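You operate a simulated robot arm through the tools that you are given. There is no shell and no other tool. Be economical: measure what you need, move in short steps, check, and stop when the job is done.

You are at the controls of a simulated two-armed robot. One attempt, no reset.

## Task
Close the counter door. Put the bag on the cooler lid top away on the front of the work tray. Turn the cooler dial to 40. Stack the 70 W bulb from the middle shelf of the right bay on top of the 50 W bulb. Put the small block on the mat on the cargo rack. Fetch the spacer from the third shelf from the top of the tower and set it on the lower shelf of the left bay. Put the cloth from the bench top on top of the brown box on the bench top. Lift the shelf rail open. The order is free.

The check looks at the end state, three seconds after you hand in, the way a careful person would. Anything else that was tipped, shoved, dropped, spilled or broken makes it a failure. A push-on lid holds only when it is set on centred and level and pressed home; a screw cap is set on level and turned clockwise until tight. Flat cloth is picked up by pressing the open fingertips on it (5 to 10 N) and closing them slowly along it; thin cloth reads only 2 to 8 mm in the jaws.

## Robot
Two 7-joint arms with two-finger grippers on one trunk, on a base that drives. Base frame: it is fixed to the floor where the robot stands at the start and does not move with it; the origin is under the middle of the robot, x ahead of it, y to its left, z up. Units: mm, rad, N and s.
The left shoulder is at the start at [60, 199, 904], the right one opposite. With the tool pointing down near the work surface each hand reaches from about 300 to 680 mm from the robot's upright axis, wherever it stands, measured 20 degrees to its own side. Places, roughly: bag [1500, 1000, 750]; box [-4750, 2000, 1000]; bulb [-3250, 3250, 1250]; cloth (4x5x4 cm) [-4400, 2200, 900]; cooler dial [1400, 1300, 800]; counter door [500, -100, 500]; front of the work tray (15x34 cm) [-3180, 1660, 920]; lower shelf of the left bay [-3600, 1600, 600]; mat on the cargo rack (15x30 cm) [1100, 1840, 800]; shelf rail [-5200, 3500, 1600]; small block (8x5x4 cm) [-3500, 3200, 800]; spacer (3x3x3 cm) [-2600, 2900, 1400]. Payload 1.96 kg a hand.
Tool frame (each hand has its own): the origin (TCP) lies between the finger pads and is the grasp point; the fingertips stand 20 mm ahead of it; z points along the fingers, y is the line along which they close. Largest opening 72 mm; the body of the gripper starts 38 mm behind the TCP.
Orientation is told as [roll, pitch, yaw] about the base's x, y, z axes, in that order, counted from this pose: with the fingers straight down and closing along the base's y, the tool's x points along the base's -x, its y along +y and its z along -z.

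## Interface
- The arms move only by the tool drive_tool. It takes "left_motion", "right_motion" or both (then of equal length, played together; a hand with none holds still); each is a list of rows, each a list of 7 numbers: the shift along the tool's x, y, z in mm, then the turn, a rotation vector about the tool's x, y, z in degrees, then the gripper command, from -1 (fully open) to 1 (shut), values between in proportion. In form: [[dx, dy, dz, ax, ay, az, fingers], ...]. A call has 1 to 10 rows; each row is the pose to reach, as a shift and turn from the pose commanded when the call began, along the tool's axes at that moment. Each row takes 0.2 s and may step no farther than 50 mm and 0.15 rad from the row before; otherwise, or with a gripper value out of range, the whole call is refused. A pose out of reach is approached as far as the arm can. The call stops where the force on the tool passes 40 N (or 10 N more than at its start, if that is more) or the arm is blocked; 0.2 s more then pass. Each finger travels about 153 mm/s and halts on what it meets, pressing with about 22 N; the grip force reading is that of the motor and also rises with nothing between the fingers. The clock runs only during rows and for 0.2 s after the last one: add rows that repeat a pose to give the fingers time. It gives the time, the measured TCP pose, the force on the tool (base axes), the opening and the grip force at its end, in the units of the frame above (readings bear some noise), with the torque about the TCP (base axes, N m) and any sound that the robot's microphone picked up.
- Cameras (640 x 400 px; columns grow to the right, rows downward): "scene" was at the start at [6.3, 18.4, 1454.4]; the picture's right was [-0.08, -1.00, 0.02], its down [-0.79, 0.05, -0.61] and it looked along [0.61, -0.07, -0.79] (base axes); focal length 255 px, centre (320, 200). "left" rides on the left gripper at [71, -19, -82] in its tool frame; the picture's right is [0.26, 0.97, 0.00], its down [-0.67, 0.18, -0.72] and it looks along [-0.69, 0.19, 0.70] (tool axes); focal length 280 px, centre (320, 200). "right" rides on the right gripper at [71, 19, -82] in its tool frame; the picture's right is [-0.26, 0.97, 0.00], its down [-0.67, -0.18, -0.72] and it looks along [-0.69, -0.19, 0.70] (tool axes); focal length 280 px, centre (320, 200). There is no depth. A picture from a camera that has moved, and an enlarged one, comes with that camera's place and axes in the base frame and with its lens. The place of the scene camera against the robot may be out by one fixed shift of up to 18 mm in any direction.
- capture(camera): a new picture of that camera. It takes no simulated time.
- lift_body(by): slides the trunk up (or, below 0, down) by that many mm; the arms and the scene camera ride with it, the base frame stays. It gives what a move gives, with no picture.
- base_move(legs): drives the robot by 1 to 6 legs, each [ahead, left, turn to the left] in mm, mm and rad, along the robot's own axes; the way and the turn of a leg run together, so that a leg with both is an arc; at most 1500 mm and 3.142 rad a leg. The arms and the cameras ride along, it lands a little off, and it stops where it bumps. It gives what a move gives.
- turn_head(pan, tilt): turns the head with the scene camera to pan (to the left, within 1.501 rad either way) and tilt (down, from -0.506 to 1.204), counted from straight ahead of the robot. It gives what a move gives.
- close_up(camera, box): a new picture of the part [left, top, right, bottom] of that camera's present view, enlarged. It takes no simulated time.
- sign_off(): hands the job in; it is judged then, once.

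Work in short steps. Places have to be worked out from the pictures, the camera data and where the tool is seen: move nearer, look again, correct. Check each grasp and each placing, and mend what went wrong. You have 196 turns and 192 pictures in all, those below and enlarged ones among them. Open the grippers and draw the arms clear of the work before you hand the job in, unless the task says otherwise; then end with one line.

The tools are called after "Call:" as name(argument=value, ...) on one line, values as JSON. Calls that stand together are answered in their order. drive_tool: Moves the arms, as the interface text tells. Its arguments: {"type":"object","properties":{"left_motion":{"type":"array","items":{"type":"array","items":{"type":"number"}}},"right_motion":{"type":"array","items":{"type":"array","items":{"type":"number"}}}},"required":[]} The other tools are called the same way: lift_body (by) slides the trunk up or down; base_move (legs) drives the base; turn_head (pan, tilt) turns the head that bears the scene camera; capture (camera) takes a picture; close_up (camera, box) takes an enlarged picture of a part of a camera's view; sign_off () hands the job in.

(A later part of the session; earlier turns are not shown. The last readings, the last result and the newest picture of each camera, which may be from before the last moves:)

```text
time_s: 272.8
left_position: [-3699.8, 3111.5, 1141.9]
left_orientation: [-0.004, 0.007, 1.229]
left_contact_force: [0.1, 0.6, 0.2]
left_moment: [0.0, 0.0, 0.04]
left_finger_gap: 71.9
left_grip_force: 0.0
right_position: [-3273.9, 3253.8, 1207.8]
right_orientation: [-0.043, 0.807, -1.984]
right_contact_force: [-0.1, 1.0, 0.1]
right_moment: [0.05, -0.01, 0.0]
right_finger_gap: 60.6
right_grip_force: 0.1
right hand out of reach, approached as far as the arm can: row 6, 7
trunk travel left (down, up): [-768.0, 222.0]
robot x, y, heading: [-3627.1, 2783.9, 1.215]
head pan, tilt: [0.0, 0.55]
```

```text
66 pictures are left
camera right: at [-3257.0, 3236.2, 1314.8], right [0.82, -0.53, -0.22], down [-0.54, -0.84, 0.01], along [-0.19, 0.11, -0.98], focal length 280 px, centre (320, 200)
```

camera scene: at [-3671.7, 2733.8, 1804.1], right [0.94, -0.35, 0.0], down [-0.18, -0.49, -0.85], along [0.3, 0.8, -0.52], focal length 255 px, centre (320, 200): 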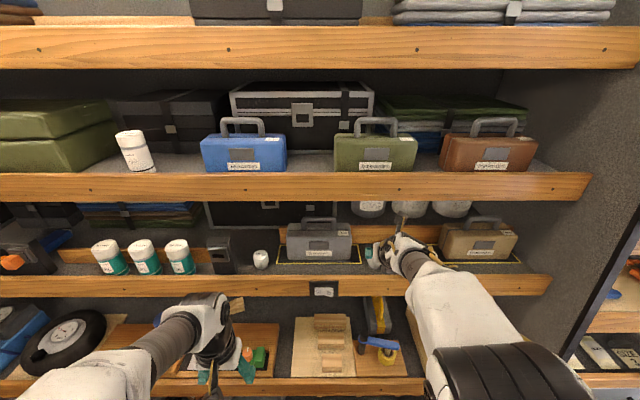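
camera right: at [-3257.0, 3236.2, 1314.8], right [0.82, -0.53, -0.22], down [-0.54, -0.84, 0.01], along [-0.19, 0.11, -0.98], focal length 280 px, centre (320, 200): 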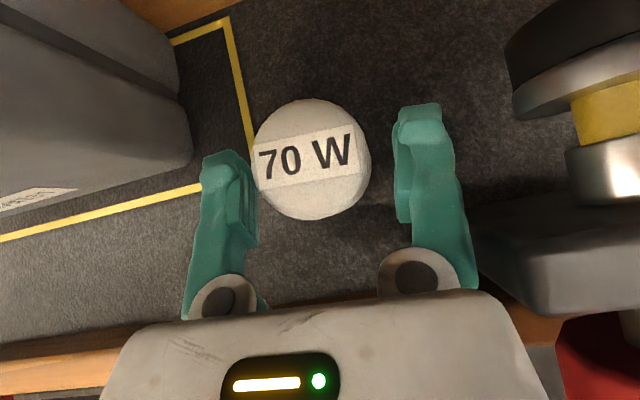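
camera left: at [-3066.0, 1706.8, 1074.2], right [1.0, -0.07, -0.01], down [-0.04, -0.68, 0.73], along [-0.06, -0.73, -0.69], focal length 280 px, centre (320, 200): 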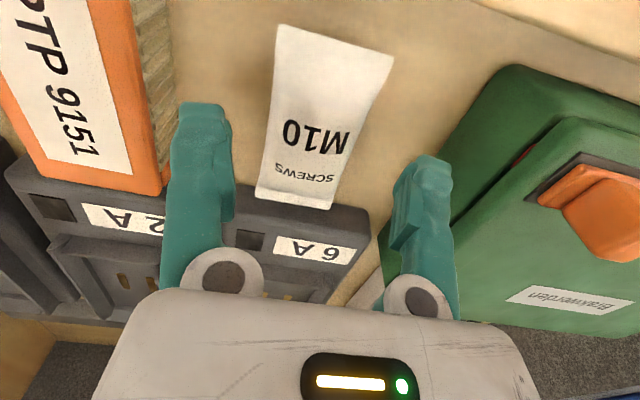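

The bulb is well between the fingers, about 4 mm left of centre. I shift 4 mm and close gently.

Call:
drive_tool(right_motion=[[0, -4, 0, 0, 0, 0, -0.68], [0, -4, 0, 0, 0, 0, -0.3], [0, -4, 0, 0, 0, 0, 0], [0, -4, 0, 0, 0, 0, 0.5], [0, -4, 0, 0, 0, 0, 1], [0, -4, 0, 0, 0, 0, 1]])

Call:
capture(camera="right")

```text
time_s: 274.2
left_position: [-3699.4, 3111.5, 1142.6]
left_orientation: [-0.002, 0.007, 1.229]
left_contact_force: [-1.3, 0.8, 0.2]
left_moment: [0.03, 0.02, -0.03]
left_finger_gap: 72.1
left_grip_force: 0.0
right_position: [-3278.4, 3255.1, 1208.8]
right_orientation: [-0.044, 0.808, -1.984]
right_contact_force: [0.2, -0.4, 0.6]
right_moment: [0.01, 0.05, 0.0]
right_finger_gap: 45.7
right_grip_force: 22.1
trunk travel left (down, up): [-768.0, 222.0]
robot x, y, heading: [-3626.2, 2785.1, 1.216]
head pan, tilt: [0.0, 0.55]
```

```text
65 pictures are left
camera right: at [-3261.1, 3238.0, 1314.8], right [0.82, -0.53, -0.22], down [-0.54, -0.84, 0.01], along [-0.19, 0.11, -0.98], focal length 280 px, centre (320, 200)
```

right: 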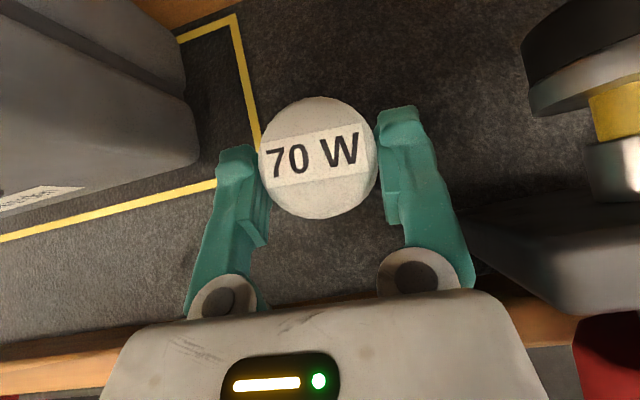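

Gripped near the fingertips; I open, go 8 mm ahead with the base for a deeper hold, and close again.

Call:
drive_tool(right_motion=[[0, 0, 0, 0, 0, 0, -0.68], [0, 0, 0, 0, 0, 0, -0.68]])

Call:
base_move(legs=[[10, 0, 0]])

Call:
drive_tool(right_motion=[[0, 0, 0, 0, 0, 0, -0.3], [0, 0, 0, 0, 0, 0, 0], [0, 0, 0, 0, 0, 0, 0.5], [0, 0, 0, 0, 0, 0, 1], [0, 0, 0, 0, 0, 0, 1]])

Call:
lift_body(by=30)

Call:
capture(camera="right")

```text
time_s: 274.8
left_position: [-3699.2, 3111.2, 1142.6]
left_orientation: [-0.004, 0.007, 1.229]
left_contact_force: [0.2, -0.1, 0.7]
left_moment: [0.01, 0.0, -0.01]
left_finger_gap: 72.0
left_grip_force: 0.1
right_position: [-3277.6, 3255.6, 1209.7]
right_orientation: [-0.043, 0.808, -1.985]
right_contact_force: [0.8, -0.6, -0.3]
right_moment: [0.01, -0.04, 0.03]
right_finger_gap: 60.5
right_grip_force: 0.0
trunk travel left (down, up): [-768.0, 222.0]
robot x, y, heading: [-3624.5, 2780.9, 1.212]
head pan, tilt: [0.0, 0.55]
```

```text
time_s: 275.5
left_position: [-3697.1, 3118.7, 1144.5]
left_orientation: [-0.003, 0.005, 1.228]
left_contact_force: [0.2, -0.7, -1.0]
left_moment: [0.03, -0.03, -0.02]
left_finger_gap: 71.7
left_grip_force: 0.1
right_position: [-3275.1, 3262.6, 1209.4]
right_orientation: [-0.043, 0.808, -1.985]
right_contact_force: [-0.4, 0.0, -0.2]
right_moment: [0.0, -0.03, -0.01]
right_finger_gap: 60.4
right_grip_force: 0.0
trunk travel left (down, up): [-768.0, 222.0]
robot x, y, heading: [-3620.6, 2792.6, 1.216]
head pan, tilt: [0.0, 0.55]
```

```text
time_s: 276.7
left_position: [-3696.4, 3121.4, 1142.5]
left_orientation: [-0.004, 0.006, 1.229]
left_contact_force: [0.3, 0.2, 0.1]
left_moment: [0.03, 0.02, -0.02]
left_finger_gap: 71.9
left_grip_force: 0.0
right_position: [-3275.1, 3265.6, 1208.6]
right_orientation: [-0.044, 0.806, -1.984]
right_contact_force: [-0.6, 0.0, -1.1]
right_moment: [0.02, 0.01, 0.0]
right_finger_gap: 44.6
right_grip_force: 21.6
trunk travel left (down, up): [-768.0, 222.0]
robot x, y, heading: [-3619.4, 2791.7, 1.214]
head pan, tilt: [0.0, 0.55]
```

```text
time_s: 277.5
left_position: [-3696.2, 3120.6, 1171.7]
left_orientation: [-0.004, 0.007, 1.228]
left_contact_force: [0.0, 0.7, 0.5]
left_moment: [0.01, 0.0, -0.01]
left_finger_gap: 71.7
left_grip_force: 0.0
right_position: [-3275.6, 3266.8, 1238.3]
right_orientation: [-0.044, 0.806, -1.985]
right_contact_force: [-0.1, 0.6, -0.9]
right_moment: [-0.01, -0.02, 0.05]
right_finger_gap: 44.3
right_grip_force: 22.2
trunk travel left (down, up): [-798.0, 192.0]
robot x, y, heading: [-3623.9, 2789.9, 1.213]
head pan, tilt: [0.0, 0.55]
```

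```text
64 pictures are left
camera right: at [-3257.5, 3247.9, 1344.5], right [0.82, -0.53, -0.22], down [-0.54, -0.84, 0.01], along [-0.19, 0.11, -0.98], focal length 280 px, centre (320, 200)
```

right: 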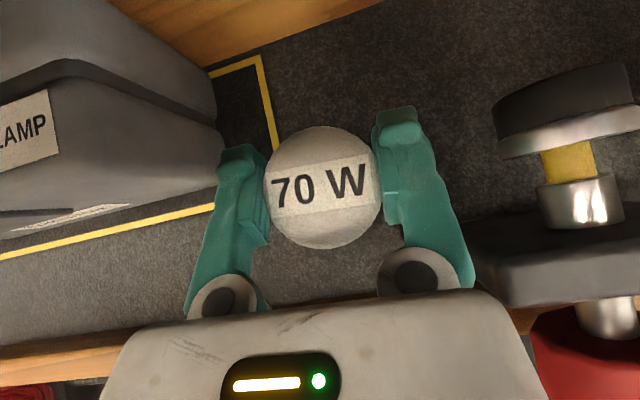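

Lifted with the hand. The 50 W bulb is ≈178 mm to the right at the same depth. I raise, back out, shift right and come in again, looking before placing.

Call:
lift_body(by=42)

Call:
base_move(legs=[[-170, 0, 0], [0, -178, 0], [110, 0, 0]])

Call:
capture(camera="right")

Call:
capture(camera="scene")

```text
time_s: 278.3
left_position: [-3695.9, 3120.6, 1213.7]
left_orientation: [-0.004, 0.007, 1.229]
left_contact_force: [0.0, -0.2, 0.1]
left_moment: [-0.01, -0.02, 0.01]
left_finger_gap: 72.0
left_grip_force: 0.2
right_position: [-3273.8, 3264.9, 1280.8]
right_orientation: [-0.042, 0.806, -1.984]
right_contact_force: [0.6, -0.2, -0.2]
right_moment: [-0.01, -0.03, 0.01]
right_finger_gap: 44.9
right_grip_force: 22.6
trunk travel left (down, up): [-840.0, 150.0]
robot x, y, heading: [-3619.7, 2789.1, 1.213]
head pan, tilt: [0.0, 0.55]
```

```text
time_s: 281.7
left_position: [-3545.7, 3001.5, 1215.1]
left_orientation: [-0.003, 0.005, 1.225]
left_contact_force: [0.4, -0.3, -0.8]
left_moment: [-0.01, -0.01, 0.01]
left_finger_gap: 71.9
left_grip_force: 0.1
right_position: [-3124.7, 3143.2, 1280.5]
right_orientation: [-0.047, 0.807, -1.99]
right_contact_force: [-0.1, 0.1, -0.3]
right_moment: [0.04, 0.0, 0.0]
right_finger_gap: 44.4
right_grip_force: 22.3
trunk travel left (down, up): [-840.0, 150.0]
robot x, y, heading: [-3474.8, 2675.9, 1.217]
head pan, tilt: [0.0, 0.55]
```

```text
63 pictures are left
camera right: at [-3107.2, 3126.0, 1387.0], right [0.82, -0.53, -0.22], down [-0.54, -0.84, 0.01], along [-0.19, 0.11, -0.98], focal length 280 px, centre (320, 200)
```

right: 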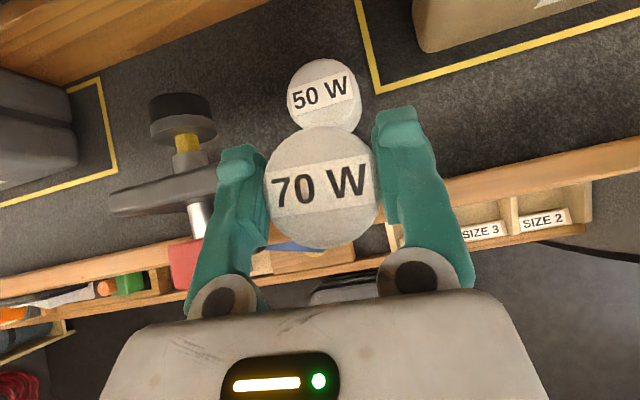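

```text
62 pictures are left
camera scene: at [-3469.6, 2692.1, 1771.1], right [0.94, -0.35, 0.0], down [-0.18, -0.49, -0.85], along [0.3, 0.8, -0.52], focal length 255 px, centre (320, 200)
```

scene: 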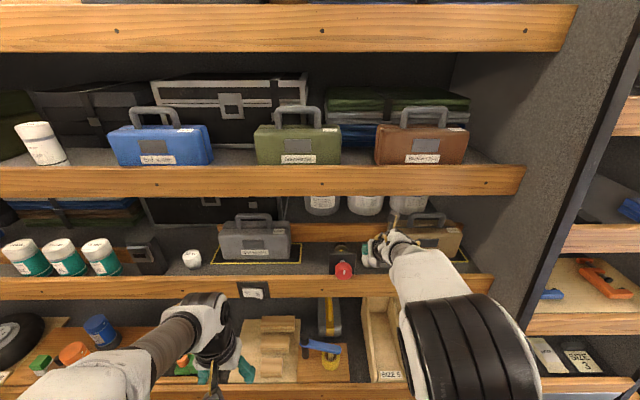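

Good top view: the 50 W bulb is about 59 mm ahead, laterally aligned within 2 mm. I go 25 mm ahead and measure again.

Call:
base_move(legs=[[25, 0, 0]])

Call:
close_up(camera="right", box=[220, 60, 420, 260])

```text
time_s: 282.5
left_position: [-3540.4, 3021.2, 1215.6]
left_orientation: [-0.002, 0.003, 1.227]
left_contact_force: [0.6, -0.3, -0.1]
left_moment: [0.07, -0.01, -0.01]
left_finger_gap: 72.0
left_grip_force: 0.1
right_position: [-3118.3, 3163.8, 1283.0]
right_orientation: [-0.043, 0.811, -1.991]
right_contact_force: [-0.5, -1.6, -0.3]
right_moment: [0.04, -0.02, 0.01]
right_finger_gap: 44.4
right_grip_force: 21.8
trunk travel left (down, up): [-840.0, 150.0]
robot x, y, heading: [-3470.0, 2694.7, 1.213]
head pan, tilt: [0.0, 0.55]
```

```text
2.00 times, centred on (320, 160) of right
camera zoom: at [-3101.2, 3146.0, 1389.1], right [0.82, -0.53, -0.22], down [-0.54, -0.84, 0.01], along [-0.19, 0.11, -0.98], focal length 561 px, centre (320, 280)
```

zoom: 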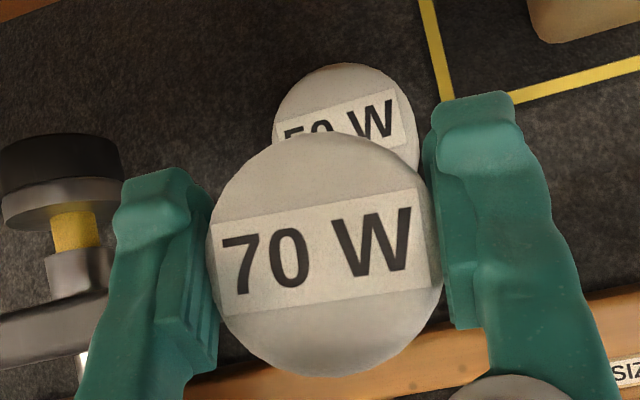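

The 50 W bulb's axis is at (-3103.5,3199), so 40 mm straight ahead. I drive that and check the exact position.

Call:
base_move(legs=[[40, 0, 0]])

Call:
capture(camera="right")

```text
time_s: 283.4
left_position: [-3526.5, 3057.1, 1217.1]
left_orientation: [-0.003, 0.001, 1.225]
left_contact_force: [0.7, -0.2, -0.2]
left_moment: [0.03, 0.02, 0.01]
left_finger_gap: 72.1
left_grip_force: 0.1
right_position: [-3104.4, 3201.0, 1282.9]
right_orientation: [-0.043, 0.811, -1.991]
right_contact_force: [-0.5, -0.7, 0.1]
right_moment: [0.01, 0.01, 0.03]
right_finger_gap: 44.4
right_grip_force: 21.9
trunk travel left (down, up): [-840.0, 150.0]
robot x, y, heading: [-3449.0, 2732.4, 1.208]
head pan, tilt: [0.0, 0.55]
```

```text
60 pictures are left
camera right: at [-3087.4, 3182.6, 1389.1], right [0.82, -0.53, -0.22], down [-0.54, -0.84, 0.01], along [-0.19, 0.11, -0.98], focal length 280 px, centre (320, 200)
```

right: 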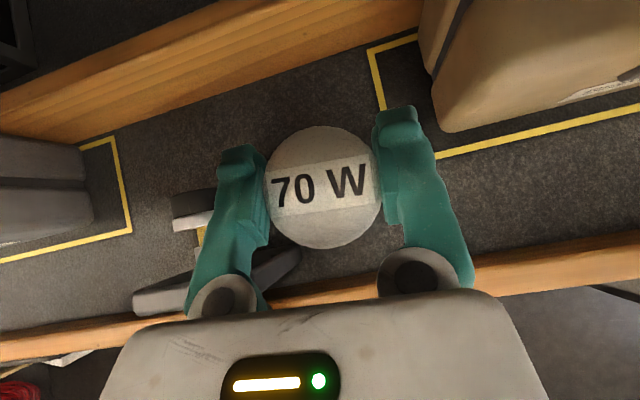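

Aligned within about 1 mm. I lower in small steps until contact.

Call:
lift_body(by=-12)

Call:
lift_body(by=-5)

Call:
lift_body(by=-4)

```text
time_s: 284.0
left_position: [-3525.9, 3060.9, 1202.0]
left_orientation: [-0.004, 0.006, 1.226]
left_contact_force: [-0.3, -0.9, -0.7]
left_moment: [0.01, -0.01, -0.01]
left_finger_gap: 72.0
left_grip_force: 0.1
right_position: [-3103.6, 3204.0, 1269.0]
right_orientation: [-0.044, 0.806, -1.99]
right_contact_force: [0.1, -0.1, -0.3]
right_moment: [0.01, 0.01, -0.01]
right_finger_gap: 44.5
right_grip_force: 22.1
trunk travel left (down, up): [-828.0, 162.0]
robot x, y, heading: [-3445.5, 2737.3, 1.213]
head pan, tilt: [0.0, 0.55]
```

```text
time_s: 284.5
left_position: [-3524.3, 3061.7, 1197.7]
left_orientation: [-0.004, 0.007, 1.226]
left_contact_force: [0.1, 0.3, -0.1]
left_moment: [0.01, 0.03, 0.01]
left_finger_gap: 72.0
left_grip_force: 0.0
right_position: [-3102.5, 3204.4, 1264.1]
right_orientation: [-0.043, 0.805, -1.989]
right_contact_force: [-0.2, -0.1, -1.0]
right_moment: [-0.02, 0.02, 0.01]
right_finger_gap: 44.4
right_grip_force: 21.5
trunk travel left (down, up): [-823.0, 167.0]
robot x, y, heading: [-3448.8, 2731.8, 1.211]
head pan, tilt: [0.0, 0.55]
```

```text
time_s: 285.0
left_position: [-3525.4, 3061.7, 1193.2]
left_orientation: [-0.004, 0.006, 1.224]
left_contact_force: [0.2, -0.3, 0.5]
left_moment: [0.04, -0.03, 0.02]
left_finger_gap: 72.1
left_grip_force: 0.1
right_position: [-3102.0, 3205.2, 1260.0]
right_orientation: [-0.045, 0.806, -1.991]
right_contact_force: [0.1, -1.5, 2.4]
right_moment: [-0.07, 0.04, -0.02]
right_finger_gap: 44.4
right_grip_force: 21.6
trunk travel left (down, up): [-819.0, 171.0]
robot x, y, heading: [-3452.3, 2735.1, 1.217]
head pan, tilt: [0.0, 0.55]
```

First touch at TCP z≈1260, as predicted, but the hand drifted ~4 mm forward. I lift 3 mm, correct back 4 mm and set it down again.

Call:
drive_tool(right_motion=[[2.2, 0, -2.1, 0, 0, 0, 1], [-0.4, 0, -4.9, 0, 0, 0, 1], [-0.4, 0, -4.9, 0, 0, 0, 1], [-1.8, 0, -3.5, 0, 0, 0, 1], [-2.9, 0, -2.3, 0, 0, 0, 1], [-2.9, 0, -2.3, 0, 0, 0, 1]])

```text
time_s: 286.4
left_position: [-3524.8, 3061.9, 1193.1]
left_orientation: [-0.003, 0.005, 1.227]
left_contact_force: [-0.5, 0.0, -0.9]
left_moment: [-0.01, 0.01, -0.01]
left_finger_gap: 72.0
left_grip_force: 0.1
right_position: [-3104.6, 3200.9, 1258.7]
right_orientation: [-0.046, 0.809, -1.99]
right_contact_force: [2.5, 2.1, 8.6]
right_moment: [0.09, -0.11, -0.03]
right_finger_gap: 44.1
right_grip_force: 22.4
trunk travel left (down, up): [-819.0, 171.0]
robot x, y, heading: [-3451.0, 2732.9, 1.21]
head pan, tilt: [0.0, 0.55]
```

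Seated with 9 N and centred. I open slowly and withdraw along the finger axis.

Call:
drive_tool(right_motion=[[0, 0, 0, 0, 0, 0, -0.3], [0, 0, 0, 0, 0, 0, -0.5], [0, 0, 0, 0, 0, 0, -0.65], [0, 0, 0, 0, 0, 0, -0.65], [0, 0, -12, 0, 0, 0, -0.65], [0, 0, -25, 0, 0, 0, -0.65], [0, 0, -40, 0, 0, 0, -0.65], [0, 0, -55, 0, 0, 0, -0.65]])

Call:
capture(camera="right")

```text
time_s: 288.2
left_position: [-3523.8, 3061.0, 1193.2]
left_orientation: [-0.004, 0.006, 1.224]
left_contact_force: [0.6, -0.4, 0.0]
left_moment: [0.04, 0.01, -0.01]
left_finger_gap: 72.0
left_grip_force: 0.0
right_position: [-3118.6, 3164.2, 1297.5]
right_orientation: [-0.045, 0.806, -1.99]
right_contact_force: [0.0, -0.6, 0.6]
right_moment: [0.01, 0.01, 0.02]
right_finger_gap: 59.5
right_grip_force: 0.0
trunk travel left (down, up): [-819.0, 171.0]
robot x, y, heading: [-3448.0, 2732.9, 1.212]
head pan, tilt: [0.0, 0.55]
```

```text
59 pictures are left
camera right: at [-3101.5, 3146.4, 1404.1], right [0.82, -0.53, -0.22], down [-0.54, -0.84, 0.01], along [-0.19, 0.11, -0.98], focal length 280 px, centre (320, 200)
```

right: 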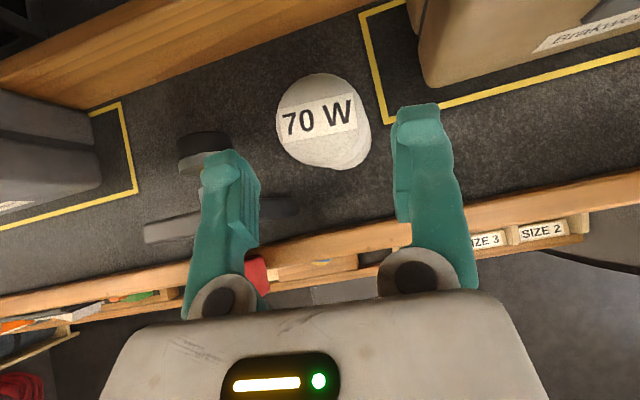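

The stack stands. I back off and check it from the scene camera.

Call:
base_move(legs=[[-200, 0, 0]])

Call:
turn_head(pan=-0.2, tilt=0.55)

Call:
close_up(camera="scene", box=[160, 150, 480, 350])

```text
time_s: 289.8
left_position: [-3593.5, 2882.2, 1192.3]
left_orientation: [-0.004, 0.008, 1.223]
left_contact_force: [0.4, 0.2, -0.3]
left_moment: [-0.01, -0.02, -0.01]
left_finger_gap: 71.7
left_grip_force: 0.1
right_position: [-3185.2, 2981.9, 1296.9]
right_orientation: [-0.044, 0.804, -1.991]
right_contact_force: [-0.4, -0.5, 0.0]
right_moment: [-0.03, 0.0, 0.0]
right_finger_gap: 59.4
right_grip_force: 0.2
trunk travel left (down, up): [-819.0, 171.0]
robot x, y, heading: [-3522.4, 2556.4, 1.213]
head pan, tilt: [0.0, 0.55]
```

```text
time_s: 290.5
left_position: [-3592.3, 2878.8, 1192.4]
left_orientation: [-0.004, 0.005, 1.224]
left_contact_force: [-0.4, -0.2, 0.9]
left_moment: [-0.03, -0.01, -0.01]
left_finger_gap: 71.9
left_grip_force: 0.1
right_position: [-3187.1, 2981.4, 1298.8]
right_orientation: [-0.043, 0.807, -1.99]
right_contact_force: [-0.2, 0.4, 0.9]
right_moment: [-0.03, 0.02, 0.01]
right_finger_gap: 59.4
right_grip_force: 0.0
trunk travel left (down, up): [-819.0, 171.0]
robot x, y, heading: [-3519.2, 2553.0, 1.213]
head pan, tilt: [-0.201, 0.55]
```

```text
2.00 times, centred on (320, 250) of scene
camera zoom: at [-3501.1, 2562.4, 1750.1], right [0.85, -0.53, 0.0], down [-0.28, -0.44, -0.85], along [0.45, 0.72, -0.52], focal length 511 px, centre (320, 100)
```

zoom: 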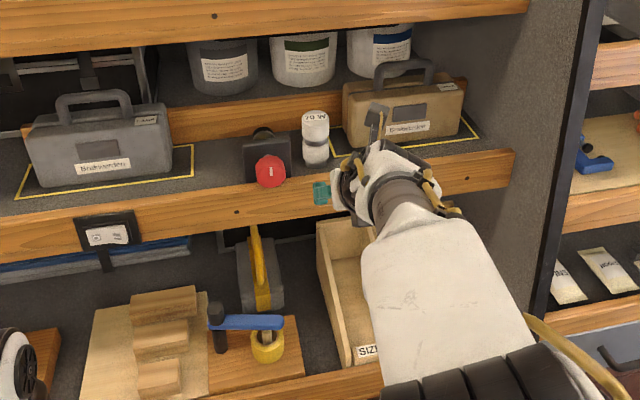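

The stack is good. Next, the shelf rail near the far end: I turn along the aisle, drive on and look.

Call:
base_move(legs=[[0, 0, 1.57], [900, 40, 0]])

Call:
turn_head(pan=0.0, tilt=0.2)

Call:
capture(camera="scene")

```text
time_s: 299.2
left_position: [-4711.1, 2720.8, 1193.6]
left_orientation: [-0.003, 0.007, 2.827]
left_contact_force: [-0.2, 0.5, 0.2]
left_moment: [0.01, -0.01, -0.02]
left_finger_gap: 72.1
left_grip_force: 0.0
right_position: [-4827.4, 3123.9, 1297.4]
right_orientation: [-0.043, 0.806, -0.386]
right_contact_force: [-0.1, -0.3, -0.3]
right_moment: [0.0, -0.01, -0.02]
right_finger_gap: 59.5
right_grip_force: 0.0
trunk travel left (down, up): [-819.0, 171.0]
robot x, y, heading: [-4386.6, 2809.7, 2.814]
head pan, tilt: [-0.201, 0.55]
```

```text
time_s: 300.0
left_position: [-4712.5, 2721.6, 1193.0]
left_orientation: [-0.004, 0.007, 2.827]
left_contact_force: [0.3, 0.0, 0.5]
left_moment: [0.02, 0.01, 0.03]
left_finger_gap: 72.2
left_grip_force: 0.0
right_position: [-4826.7, 3124.9, 1296.8]
right_orientation: [-0.044, 0.807, -0.386]
right_contact_force: [0.3, -0.1, 0.0]
right_moment: [-0.03, 0.0, 0.0]
right_finger_gap: 59.7
right_grip_force: 0.0
trunk travel left (down, up): [-819.0, 171.0]
robot x, y, heading: [-4386.8, 2809.5, 2.813]
head pan, tilt: [0.0, 0.201]
```

```text
57 pictures are left
camera scene: at [-4426.2, 2809.2, 1782.3], right [0.32, 0.95, 0.0], down [0.19, -0.06, -0.98], along [-0.93, 0.32, -0.2], focal length 255 px, centre (320, 200)
```

scene: 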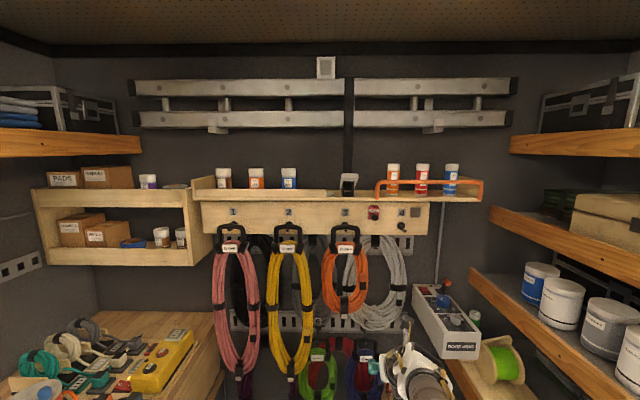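

The orange rail on the end-wall shelf is it. I zoom in.

Call:
close_up(camera="scene", box=[340, 150, 500, 230])

```text
4.00 times, centred on (420, 190) of scene
camera zoom: at [-4426.2, 2809.2, 1782.3], right [0.32, 0.95, 0.0], down [0.19, -0.06, -0.98], along [-0.93, 0.32, -0.2], focal length 1021 px, centre (-80, 240)
```

zoom: 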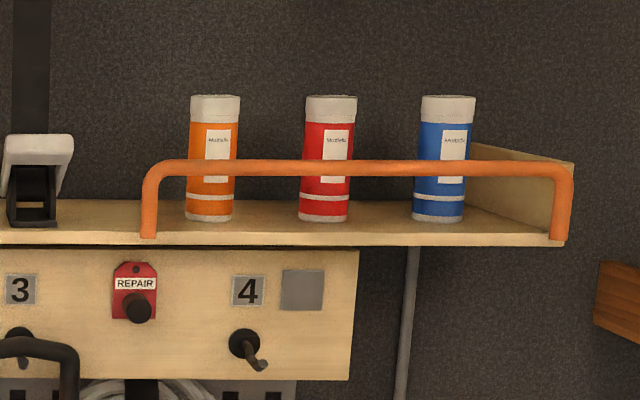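

I drive nearer, raise the trunk fully, and look at the rail's mounting and the floor area below.

Call:
base_move(legs=[[250, -130, -0.03]])

Call:
lift_body(by=170)

Call:
turn_head(pan=-0.25, tilt=0.45)

Call:
capture(camera="scene")

Call:
close_up(camera="scene", box=[230, 60, 470, 220])

```text
time_s: 301.9
left_position: [-4903.6, 2933.6, 1194.1]
left_orientation: [-0.004, 0.006, 2.8]
left_contact_force: [-0.2, -0.6, -0.2]
left_moment: [0.01, -0.02, -0.01]
left_finger_gap: 72.0
left_grip_force: 0.0
right_position: [-5008.1, 3339.8, 1297.9]
right_orientation: [-0.044, 0.807, -0.412]
right_contact_force: [-0.7, 0.2, 0.4]
right_moment: [0.0, -0.01, 0.01]
right_finger_gap: 59.3
right_grip_force: 0.1
trunk travel left (down, up): [-819.0, 171.0]
robot x, y, heading: [-4574.9, 3013.9, 2.785]
head pan, tilt: [0.0, 0.201]
```

```text
time_s: 303.9
left_position: [-4905.1, 2935.4, 1363.5]
left_orientation: [-0.003, 0.007, 2.801]
left_contact_force: [0.0, 0.2, 0.7]
left_moment: [0.02, 0.06, 0.02]
left_finger_gap: 72.1
left_grip_force: 0.1
right_position: [-5009.0, 3341.2, 1467.3]
right_orientation: [-0.043, 0.808, -0.413]
right_contact_force: [-0.8, -0.2, 0.2]
right_moment: [0.01, 0.01, 0.03]
right_finger_gap: 59.3
right_grip_force: 0.1
trunk travel left (down, up): [-989.0, 1.0]
robot x, y, heading: [-4576.9, 3014.0, 2.788]
head pan, tilt: [0.0, 0.201]
```

```text
time_s: 304.6
left_position: [-4905.0, 2933.7, 1363.1]
left_orientation: [-0.004, 0.006, 2.8]
left_contact_force: [-0.3, -0.4, -0.6]
left_moment: [0.03, 0.03, -0.01]
left_finger_gap: 71.8
left_grip_force: 0.1
right_position: [-5009.7, 3340.2, 1466.6]
right_orientation: [-0.043, 0.807, -0.412]
right_contact_force: [-0.6, -0.7, 0.6]
right_moment: [-0.01, -0.03, 0.02]
right_finger_gap: 59.4
right_grip_force: 0.2
trunk travel left (down, up): [-989.0, 1.0]
robot x, y, heading: [-4571.5, 3010.3, 2.784]
head pan, tilt: [-0.25, 0.45]
```

```text
55 pictures are left
camera scene: at [-4604.2, 3034.9, 1929.2], right [0.57, 0.82, 0.0], down [0.36, -0.25, -0.9], along [-0.74, 0.51, -0.43], focal length 255 px, centre (320, 200)
```

scene: 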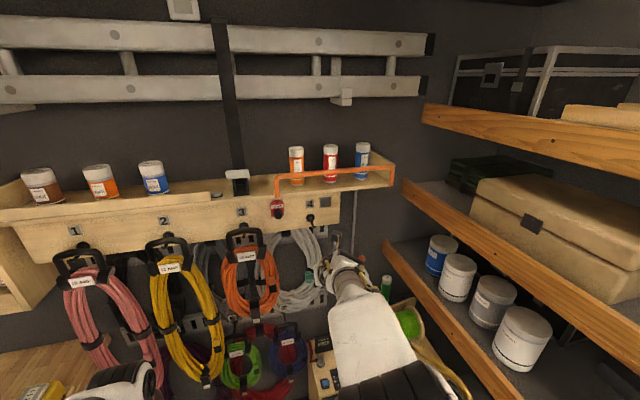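

```text
2.50 times, centred on (350, 140) of scene
camera zoom: at [-4604.2, 3034.9, 1929.2], right [0.57, 0.82, 0.0], down [0.36, -0.25, -0.9], along [-0.74, 0.51, -0.43], focal length 638 px, centre (245, 350)
```

zoom: 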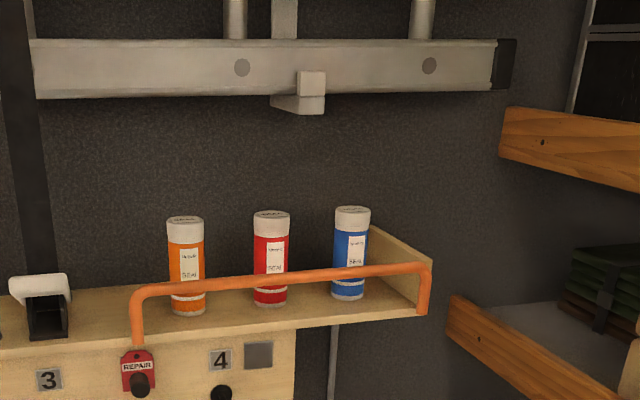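

The rail spans from about (-5328,3363) to (-5171,3743) at z≈1645. I'll raise the right hand to point forward, roll it 90° so the fingers close vertically, and close on the bar from the front.

Call:
drive_tool(right_motion=[[10, 0, -5, 0, 4.2, 0, -0.65], [22, 0, -9, 0, 8.4, 0, -0.65], [34, 0, -13, 0, 12.6, 0, -0.65], [46, 0, -17, 0, 16.8, 0, -0.65], [58, 0, -21, 0, 21, 0, -0.65], [70, 0, -25, 0, 25.2, 0, -0.65], [82, 0, -29, 0, 29.4, 0, -0.65], [96, 0, -33, 0, 33.6, 0, -0.65], [110, 0, -37, 0, 37.8, 0, -0.65], [127, 0, -40, 0, 42, 0, -0.65]])

Call:
drive_tool(right_motion=[[0, 0, 0, 0, 0, 8.5, -0.65], [0, 0, 0, 0, 0, 17, -0.65], [0, 0, 0, 0, 0, 25.5, -0.65], [0, 0, 0, 0, 0, 34, -0.65], [0, 0, 0, 0, 0, 42.5, -0.65], [0, 0, 0, 0, 0, 51, -0.65], [0, 0, 0, 0, 0, 59.5, -0.65], [0, 0, 0, 0, 0, 68, -0.65], [0, 0, 0, 0, 0, 76.5, -0.65], [0, 0, 0, 0, 0, 85, -0.65]])

Call:
capture(camera="scene")

```text
time_s: 306.8
left_position: [-4905.1, 2935.3, 1364.5]
left_orientation: [-0.003, 0.007, 2.8]
left_contact_force: [-0.5, 0.2, -0.2]
left_moment: [-0.03, 0.03, 0.02]
left_finger_gap: 71.9
left_grip_force: 0.0
right_position: [-5053.4, 3364.4, 1585.1]
right_orientation: [-0.464, 1.49, -0.839]
right_contact_force: [-0.5, 0.1, -0.1]
right_moment: [-0.02, -0.01, -0.02]
right_finger_gap: 59.6
right_grip_force: 0.1
right hand out of reach, approached as far as the arm can: row 9, 10
trunk travel left (down, up): [-989.0, 1.0]
robot x, y, heading: [-4578.1, 3009.7, 2.785]
head pan, tilt: [-0.25, 0.45]
```

```text
time_s: 309.0
left_position: [-4903.1, 2935.4, 1363.1]
left_orientation: [-0.005, 0.007, 2.803]
left_contact_force: [-0.2, 1.0, 0.9]
left_moment: [0.03, 0.0, 0.04]
left_finger_gap: 71.7
left_grip_force: 0.0
right_position: [-5053.4, 3363.3, 1584.7]
right_orientation: [-1.539, 0.054, -1.947]
right_contact_force: [0.0, 0.1, 0.9]
right_moment: [-0.01, -0.01, -0.01]
right_finger_gap: 59.3
right_grip_force: 0.0
trunk travel left (down, up): [-989.0, 1.0]
robot x, y, heading: [-4575.8, 3011.3, 2.788]
head pan, tilt: [-0.25, 0.45]
```

```text
53 pictures are left
camera scene: at [-4604.2, 3034.8, 1929.1], right [0.57, 0.82, 0.0], down [0.36, -0.25, -0.9], along [-0.74, 0.51, -0.44], focal length 255 px, centre (320, 200)
```

scene: 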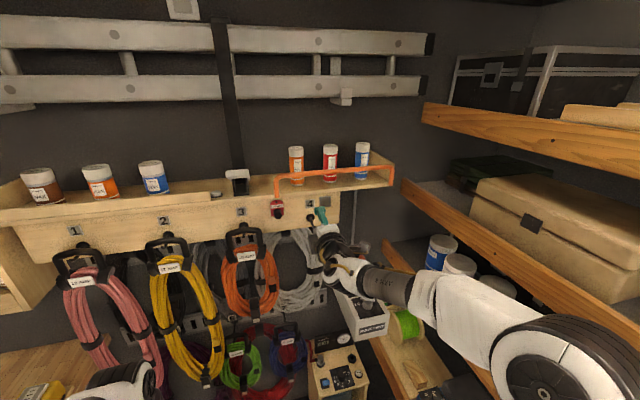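

The hand points forward with the fingers closing vertically. I raise it 60 mm, then drive 70 mm right and 170 mm ahead, and look.

Call:
drive_tool(right_motion=[[0, -20, 0, 0, 0, 0, -0.65], [0, -40, 0, 0, 0, 0, -0.65], [0, -60, 0, 0, 0, 0, -0.65], [0, -60, 0, 0, 0, 0, -0.65]])

Call:
base_move(legs=[[0, -70, 0], [170, 0, 0]])

Call:
capture(camera="scene")

Call:
capture(camera="right")

```text
time_s: 310.0
left_position: [-4904.1, 2935.5, 1363.4]
left_orientation: [-0.004, 0.006, 2.802]
left_contact_force: [-1.1, 0.1, -0.3]
left_moment: [0.0, -0.03, -0.02]
left_finger_gap: 72.0
left_grip_force: 0.1
right_position: [-5056.2, 3360.0, 1645.9]
right_orientation: [-1.54, 0.056, -1.948]
right_contact_force: [-0.5, -0.5, 0.3]
right_moment: [0.04, 0.04, -0.05]
right_finger_gap: 59.6
right_grip_force: 0.0
trunk travel left (down, up): [-989.0, 1.0]
robot x, y, heading: [-4575.7, 3011.8, 2.788]
head pan, tilt: [-0.25, 0.45]
```

```text
time_s: 312.1
left_position: [-5034.8, 3059.4, 1363.9]
left_orientation: [-0.004, 0.002, 2.803]
left_contact_force: [0.8, -0.2, -0.2]
left_moment: [0.02, 0.01, -0.02]
left_finger_gap: 72.0
left_grip_force: 0.1
right_position: [-5186.4, 3483.2, 1647.5]
right_orientation: [-1.543, 0.055, -1.946]
right_contact_force: [1.1, -0.2, -0.1]
right_moment: [-0.03, 0.0, -0.01]
right_finger_gap: 59.4
right_grip_force: 0.0
trunk travel left (down, up): [-989.0, 1.0]
robot x, y, heading: [-4710.3, 3137.8, 2.792]
head pan, tilt: [-0.25, 0.45]
```

```text
52 pictures are left
camera scene: at [-4732.8, 3160.0, 1929.2], right [0.57, 0.82, 0.0], down [0.36, -0.25, -0.9], along [-0.74, 0.51, -0.43], focal length 255 px, centre (320, 200)
```

scene: 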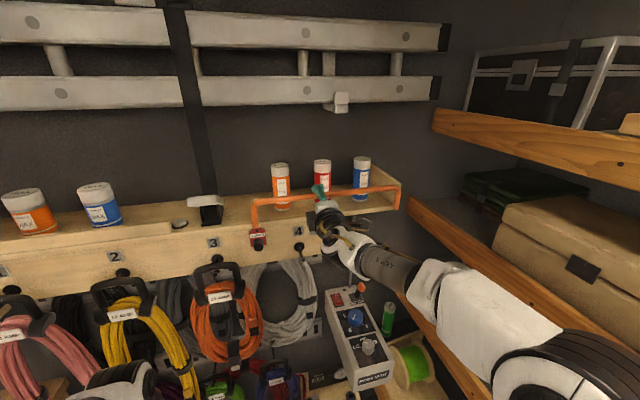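

```text
51 pictures are left
camera right: at [-5082.9, 3520.4, 1633.2], right [-0.05, -0.2, -0.98], down [0.41, -0.9, 0.17], along [-0.91, -0.39, 0.13], focal length 280 px, centre (320, 200)
```

right: 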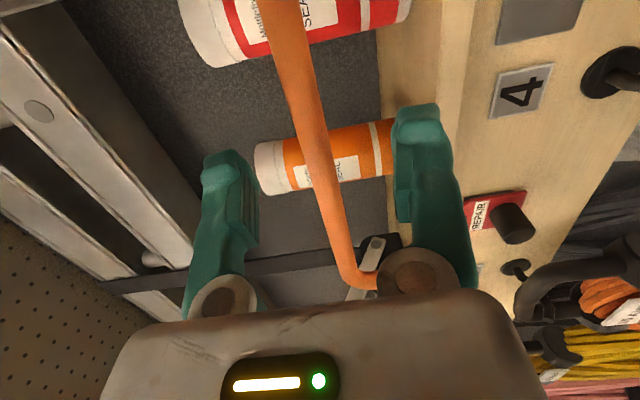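

The bar lies between the two fingers' heights. I drive 75 mm ahead.

Call:
base_move(legs=[[72, 0, 0]])

Call:
capture(camera="right")

```text
time_s: 313.1
left_position: [-5102.6, 3080.5, 1363.4]
left_orientation: [-0.003, 0.004, 2.803]
left_contact_force: [0.9, -0.3, -0.2]
left_moment: [-0.02, 0.0, -0.02]
left_finger_gap: 72.1
left_grip_force: 0.1
right_position: [-5253.2, 3506.9, 1647.3]
right_orientation: [-1.542, 0.058, -1.947]
right_contact_force: [0.4, -1.1, 0.0]
right_moment: [-0.01, -0.01, -0.04]
right_finger_gap: 59.6
right_grip_force: 0.0
trunk travel left (down, up): [-989.0, 1.0]
robot x, y, heading: [-4779.8, 3163.6, 2.784]
head pan, tilt: [-0.25, 0.45]
```

```text
50 pictures are left
camera right: at [-5150.7, 3543.4, 1633.4], right [-0.05, -0.2, -0.98], down [0.41, -0.9, 0.16], along [-0.91, -0.39, 0.13], focal length 280 px, centre (320, 200)
```

right: 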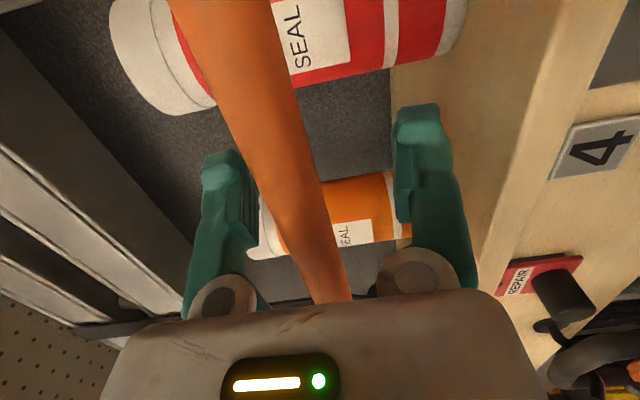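

The bar appears between the fingers. I close and read the gap.

Call:
drive_tool(right_motion=[[0, 0, 0, 0, 0, 0, -0.2], [0, 0, 0, 0, 0, 0, 0.3], [0, 0, 0, 0, 0, 0, 1], [0, 0, 0, 0, 0, 0, 1]])

```text
time_s: 314.1
left_position: [-5104.9, 3085.5, 1363.8]
left_orientation: [-0.003, 0.008, 2.803]
left_contact_force: [-1.1, -1.0, 0.0]
left_moment: [-0.03, 0.01, 0.03]
left_finger_gap: 71.8
left_grip_force: 0.1
right_position: [-5258.6, 3508.5, 1645.0]
right_orientation: [-1.54, 0.056, -1.945]
right_contact_force: [-0.7, -0.1, -0.1]
right_moment: [0.0, 0.03, -0.04]
right_finger_gap: 0.2
right_grip_force: 22.1
trunk travel left (down, up): [-989.0, 1.0]
robot x, y, heading: [-4776.4, 3165.5, 2.786]
head pan, tilt: [-0.25, 0.45]
```

Not gripped; I look where the fingers are relative to the bar.

Call:
capture(camera="right")

Call:
close_up(camera="scene", box=[210, 120, 430, 280])

```text
49 pictures are left
camera right: at [-5155.3, 3545.9, 1631.7], right [-0.05, -0.2, -0.98], down [0.41, -0.9, 0.17], along [-0.91, -0.39, 0.13], focal length 280 px, centre (320, 200)
```

right: 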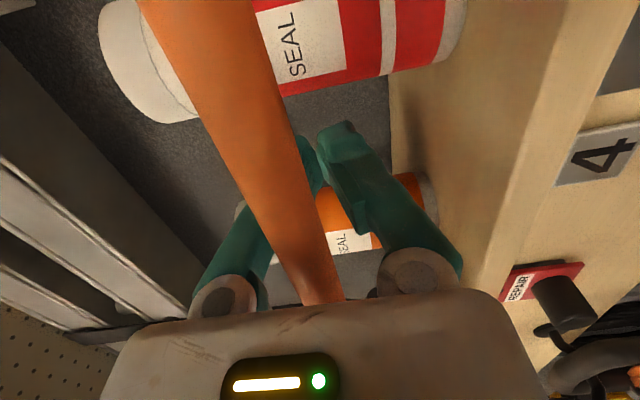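

```text
2.50 times, centred on (320, 200) of scene
camera zoom: at [-4806.4, 3185.4, 1929.1], right [0.57, 0.82, 0.0], down [0.36, -0.25, -0.9], along [-0.74, 0.51, -0.44], focal length 638 px, centre (320, 200)
```

zoom: 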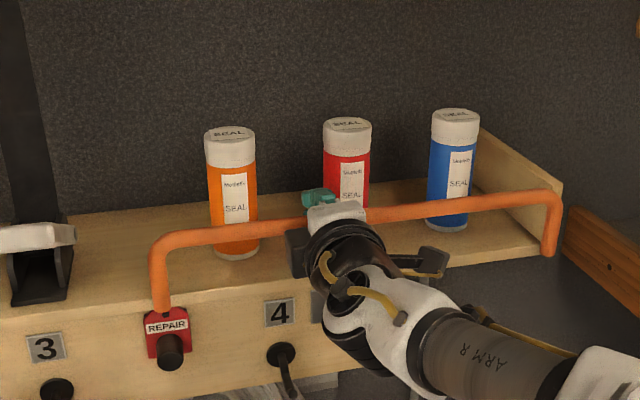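

The fingers closed beyond the bar, caging it near the palm — a good hook. I test lifting 50 mm.

Call:
drive_tool(right_motion=[[0, -8, 0, 0, 0, 0, 1], [0, -16, 0, 0, 0, 0, 1], [0, -24, 0, 0, 0, 0, 1], [0, -32, 0, 0, 0, 0, 1], [0, -40, 0, 0, 0, 0, 1], [0, -50, 0, 0, 0, 0, 1]])

Call:
close_up(camera="scene", box=[210, 100, 430, 280])

```text
time_s: 315.0
left_position: [-5106.4, 3084.9, 1363.5]
left_orientation: [-0.003, 0.006, 2.805]
left_contact_force: [0.2, -1.2, -0.5]
left_moment: [0.0, 0.04, 0.0]
left_finger_gap: 71.8
left_grip_force: 0.1
right_position: [-5260.7, 3509.9, 1660.7]
right_orientation: [-1.522, 0.057, -1.945]
right_contact_force: [1.5, 3.0, -12.5]
right_moment: [0.12, 0.39, 0.1]
right_finger_gap: 0.0
right_grip_force: 21.7
trunk travel left (down, up): [-989.0, 1.0]
robot x, y, heading: [-4777.6, 3159.6, 2.789]
head pan, tilt: [-0.25, 0.45]
stopped in row 4 (right hand): the force on the tool passed its limit at 49 N (the readings are from after the stop); the commanded pose is now the measured one
```

```text
2.22 times, centred on (320, 190) of scene
camera zoom: at [-4806.7, 3186.7, 1929.1], right [0.57, 0.82, 0.0], down [0.36, -0.25, -0.9], along [-0.74, 0.51, -0.44], focal length 567 px, centre (320, 222)
```

zoom: 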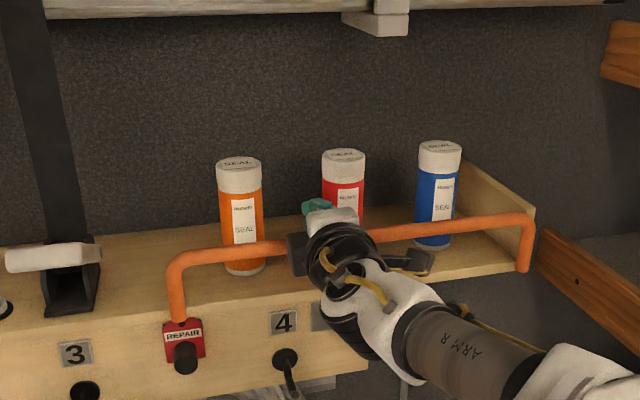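

Straight up is resisted. I relieve it and test pulling outward toward me.

Call:
drive_tool(right_motion=[[0, 12, 0, 0, 0, 0, 1], [0, 12, -10, 0, 0, 0, 1], [0, 12, -20, 0, 0, 0, 1], [0, 12, -30, 0, 0, 0, 1], [0, 12, -40, 0, 0, 0, 1], [0, 14, -50, 0, 0, 0, 1], [0, 18, -60, 0, 0, 0, 1]])

Call:
close_up(camera="scene", box=[210, 100, 430, 280])

```text
time_s: 316.6
left_position: [-5113.8, 3088.8, 1362.0]
left_orientation: [-0.004, 0.014, 2.802]
left_contact_force: [-0.1, 0.3, 0.1]
left_moment: [-0.01, 0.01, 0.0]
left_finger_gap: 71.9
left_grip_force: 0.0
right_position: [-5212.5, 3489.5, 1640.8]
right_orientation: [-1.511, 0.054, -1.944]
right_contact_force: [-17.2, 7.8, -29.8]
right_moment: [-0.03, 0.73, -0.01]
right_finger_gap: 0.0
right_grip_force: 21.5
trunk travel left (down, up): [-989.0, 1.0]
robot x, y, heading: [-4777.8, 3164.6, 2.788]
head pan, tilt: [-0.25, 0.45]
```

```text
2.22 times, centred on (320, 190) of scene
camera zoom: at [-4817.7, 3191.2, 1928.6], right [0.57, 0.82, 0.0], down [0.36, -0.25, -0.9], along [-0.74, 0.51, -0.44], focal length 567 px, centre (320, 222)
```

zoom: 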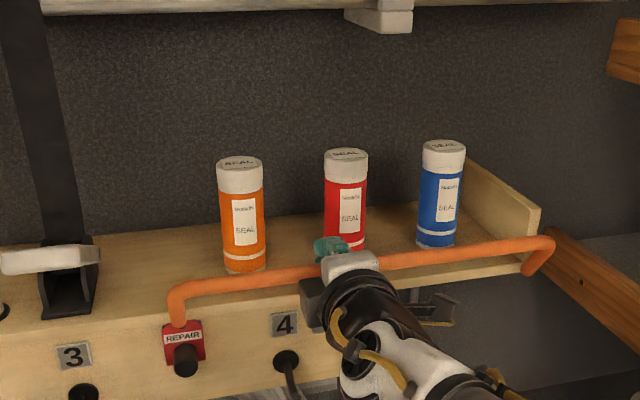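

The rail swings outward about its feet. I continue along the arc: out and down.

Call:
drive_tool(right_motion=[[0, 10, -8, 0, 0, 0, 1], [0, 20, -14, 0, 0, 0, 1], [0, 30, -18, 0, 0, 0, 1], [0, 40, -20, 0, 0, 0, 1], [0, 50, -20, 0, 0, 0, 1], [0, 60, -18, 0, 0, 0, 1], [0, 70, -14, 0, 0, 0, 1], [0, 80, -8, 0, 0, 0, 1]])

Call:
close_up(camera="scene", box=[210, 100, 430, 280])

```text
time_s: 318.4
left_position: [-5106.1, 3085.6, 1363.4]
left_orientation: [-0.003, 0.008, 2.802]
left_contact_force: [0.4, 0.8, -0.7]
left_moment: [0.01, -0.01, 0.05]
left_finger_gap: 72.0
left_grip_force: 0.1
right_position: [-5191.0, 3486.7, 1567.1]
right_orientation: [-1.525, 0.056, -1.943]
right_contact_force: [-0.4, 0.5, 0.4]
right_moment: [-0.05, 0.01, -0.01]
right_finger_gap: 0.1
right_grip_force: 28.8
right hand out of reach, approached as far as the arm can: row 1, 2, 3, 4, 5
trunk travel left (down, up): [-989.0, 1.0]
robot x, y, heading: [-4775.7, 3164.2, 2.791]
head pan, tilt: [-0.25, 0.45]
```

```text
2.22 times, centred on (320, 190) of scene
camera zoom: at [-4806.8, 3186.2, 1929.1], right [0.57, 0.82, 0.0], down [0.36, -0.25, -0.9], along [-0.74, 0.51, -0.44], focal length 567 px, centre (320, 222)
```

zoom: 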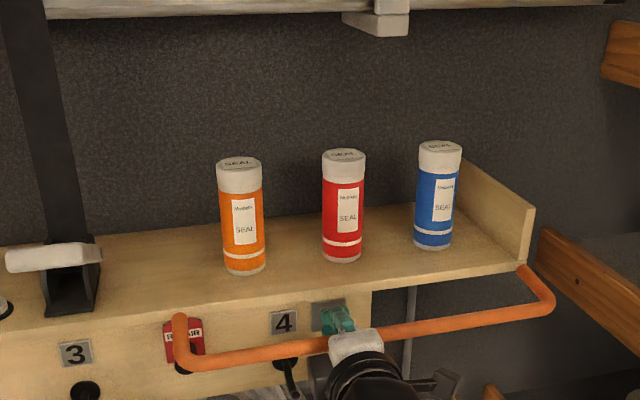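

The rail is folded outward and down past horizontal. I push it a bit further down, then open and withdraw to see where it rests.

Call:
drive_tool(right_motion=[[0, 10, 2, 0, 0, 0, 1], [0, 20, 6, 0, 0, 0, 1], [0, 28, 10, 0, 0, 0, 1], [0, 28, 10, 0, 0, 0, 1]])

Call:
drive_tool(right_motion=[[0, 0, 0, 0, 0, 0, 0.2], [0, 0, 0, 0, 0, 0, -0.65], [0, 0, 0, 0, 0, 0, -0.9], [0, 0, 0, 0, 0, 0, -0.9]])

Call:
base_move(legs=[[-150, 0, 0]])

Call:
close_up(camera="scene", box=[210, 80, 470, 260])

```text
time_s: 318.9
left_position: [-5105.2, 3084.2, 1364.0]
left_orientation: [-0.005, 0.006, 2.801]
left_contact_force: [0.1, -0.9, 0.1]
left_moment: [0.04, -0.02, 0.0]
left_finger_gap: 71.9
left_grip_force: 0.2
right_position: [-5193.9, 3486.4, 1563.0]
right_orientation: [-1.551, 0.052, -1.946]
right_contact_force: [-1.7, -2.4, 13.2]
right_moment: [-0.19, -0.34, -0.11]
right_finger_gap: 0.0
right_grip_force: 29.6
trunk travel left (down, up): [-989.0, 1.0]
robot x, y, heading: [-4776.6, 3162.2, 2.789]
head pan, tilt: [-0.25, 0.45]
stopped in row 2 (right hand): the force on the tool passed its limit at 50 N (the readings are from after the stop); the commanded pose is now the measured one
```

```text
time_s: 319.9
left_position: [-5105.9, 3084.5, 1362.5]
left_orientation: [-0.003, 0.007, 2.803]
left_contact_force: [-0.2, -0.5, 0.3]
left_moment: [0.0, 0.02, 0.01]
left_finger_gap: 72.0
left_grip_force: 0.0
right_position: [-5194.4, 3488.2, 1559.4]
right_orientation: [-1.544, 0.052, -1.944]
right_contact_force: [-0.3, 0.1, 0.6]
right_moment: [0.0, 0.02, -0.01]
right_finger_gap: 68.4
right_grip_force: 0.1
trunk travel left (down, up): [-989.0, 1.0]
robot x, y, heading: [-4780.4, 3159.8, 2.788]
head pan, tilt: [-0.25, 0.45]
```

```text
time_s: 321.3
left_position: [-4966.3, 3033.8, 1361.9]
left_orientation: [-0.004, 0.009, 2.804]
left_contact_force: [-1.6, -0.3, -0.1]
left_moment: [-0.02, 0.0, -0.02]
left_finger_gap: 72.1
left_grip_force: 0.0
right_position: [-5055.0, 3437.0, 1557.9]
right_orientation: [-1.543, 0.053, -1.945]
right_contact_force: [-1.4, 0.9, 0.4]
right_moment: [0.0, -0.02, 0.02]
right_finger_gap: 68.4
right_grip_force: 0.2
trunk travel left (down, up): [-989.0, 1.0]
robot x, y, heading: [-4639.5, 3105.6, 2.797]
head pan, tilt: [-0.25, 0.45]
```

```text
2.22 times, centred on (340, 170) of scene
camera zoom: at [-4667.5, 3134.3, 1929.0], right [0.56, 0.83, 0.0], down [0.36, -0.25, -0.9], along [-0.74, 0.51, -0.44], focal length 567 px, centre (276, 267)
```

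zoom: 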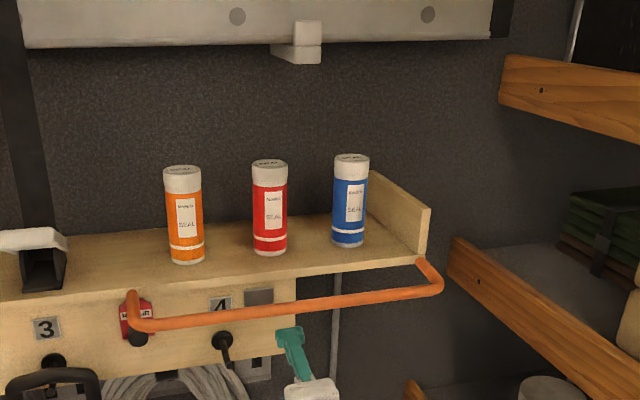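

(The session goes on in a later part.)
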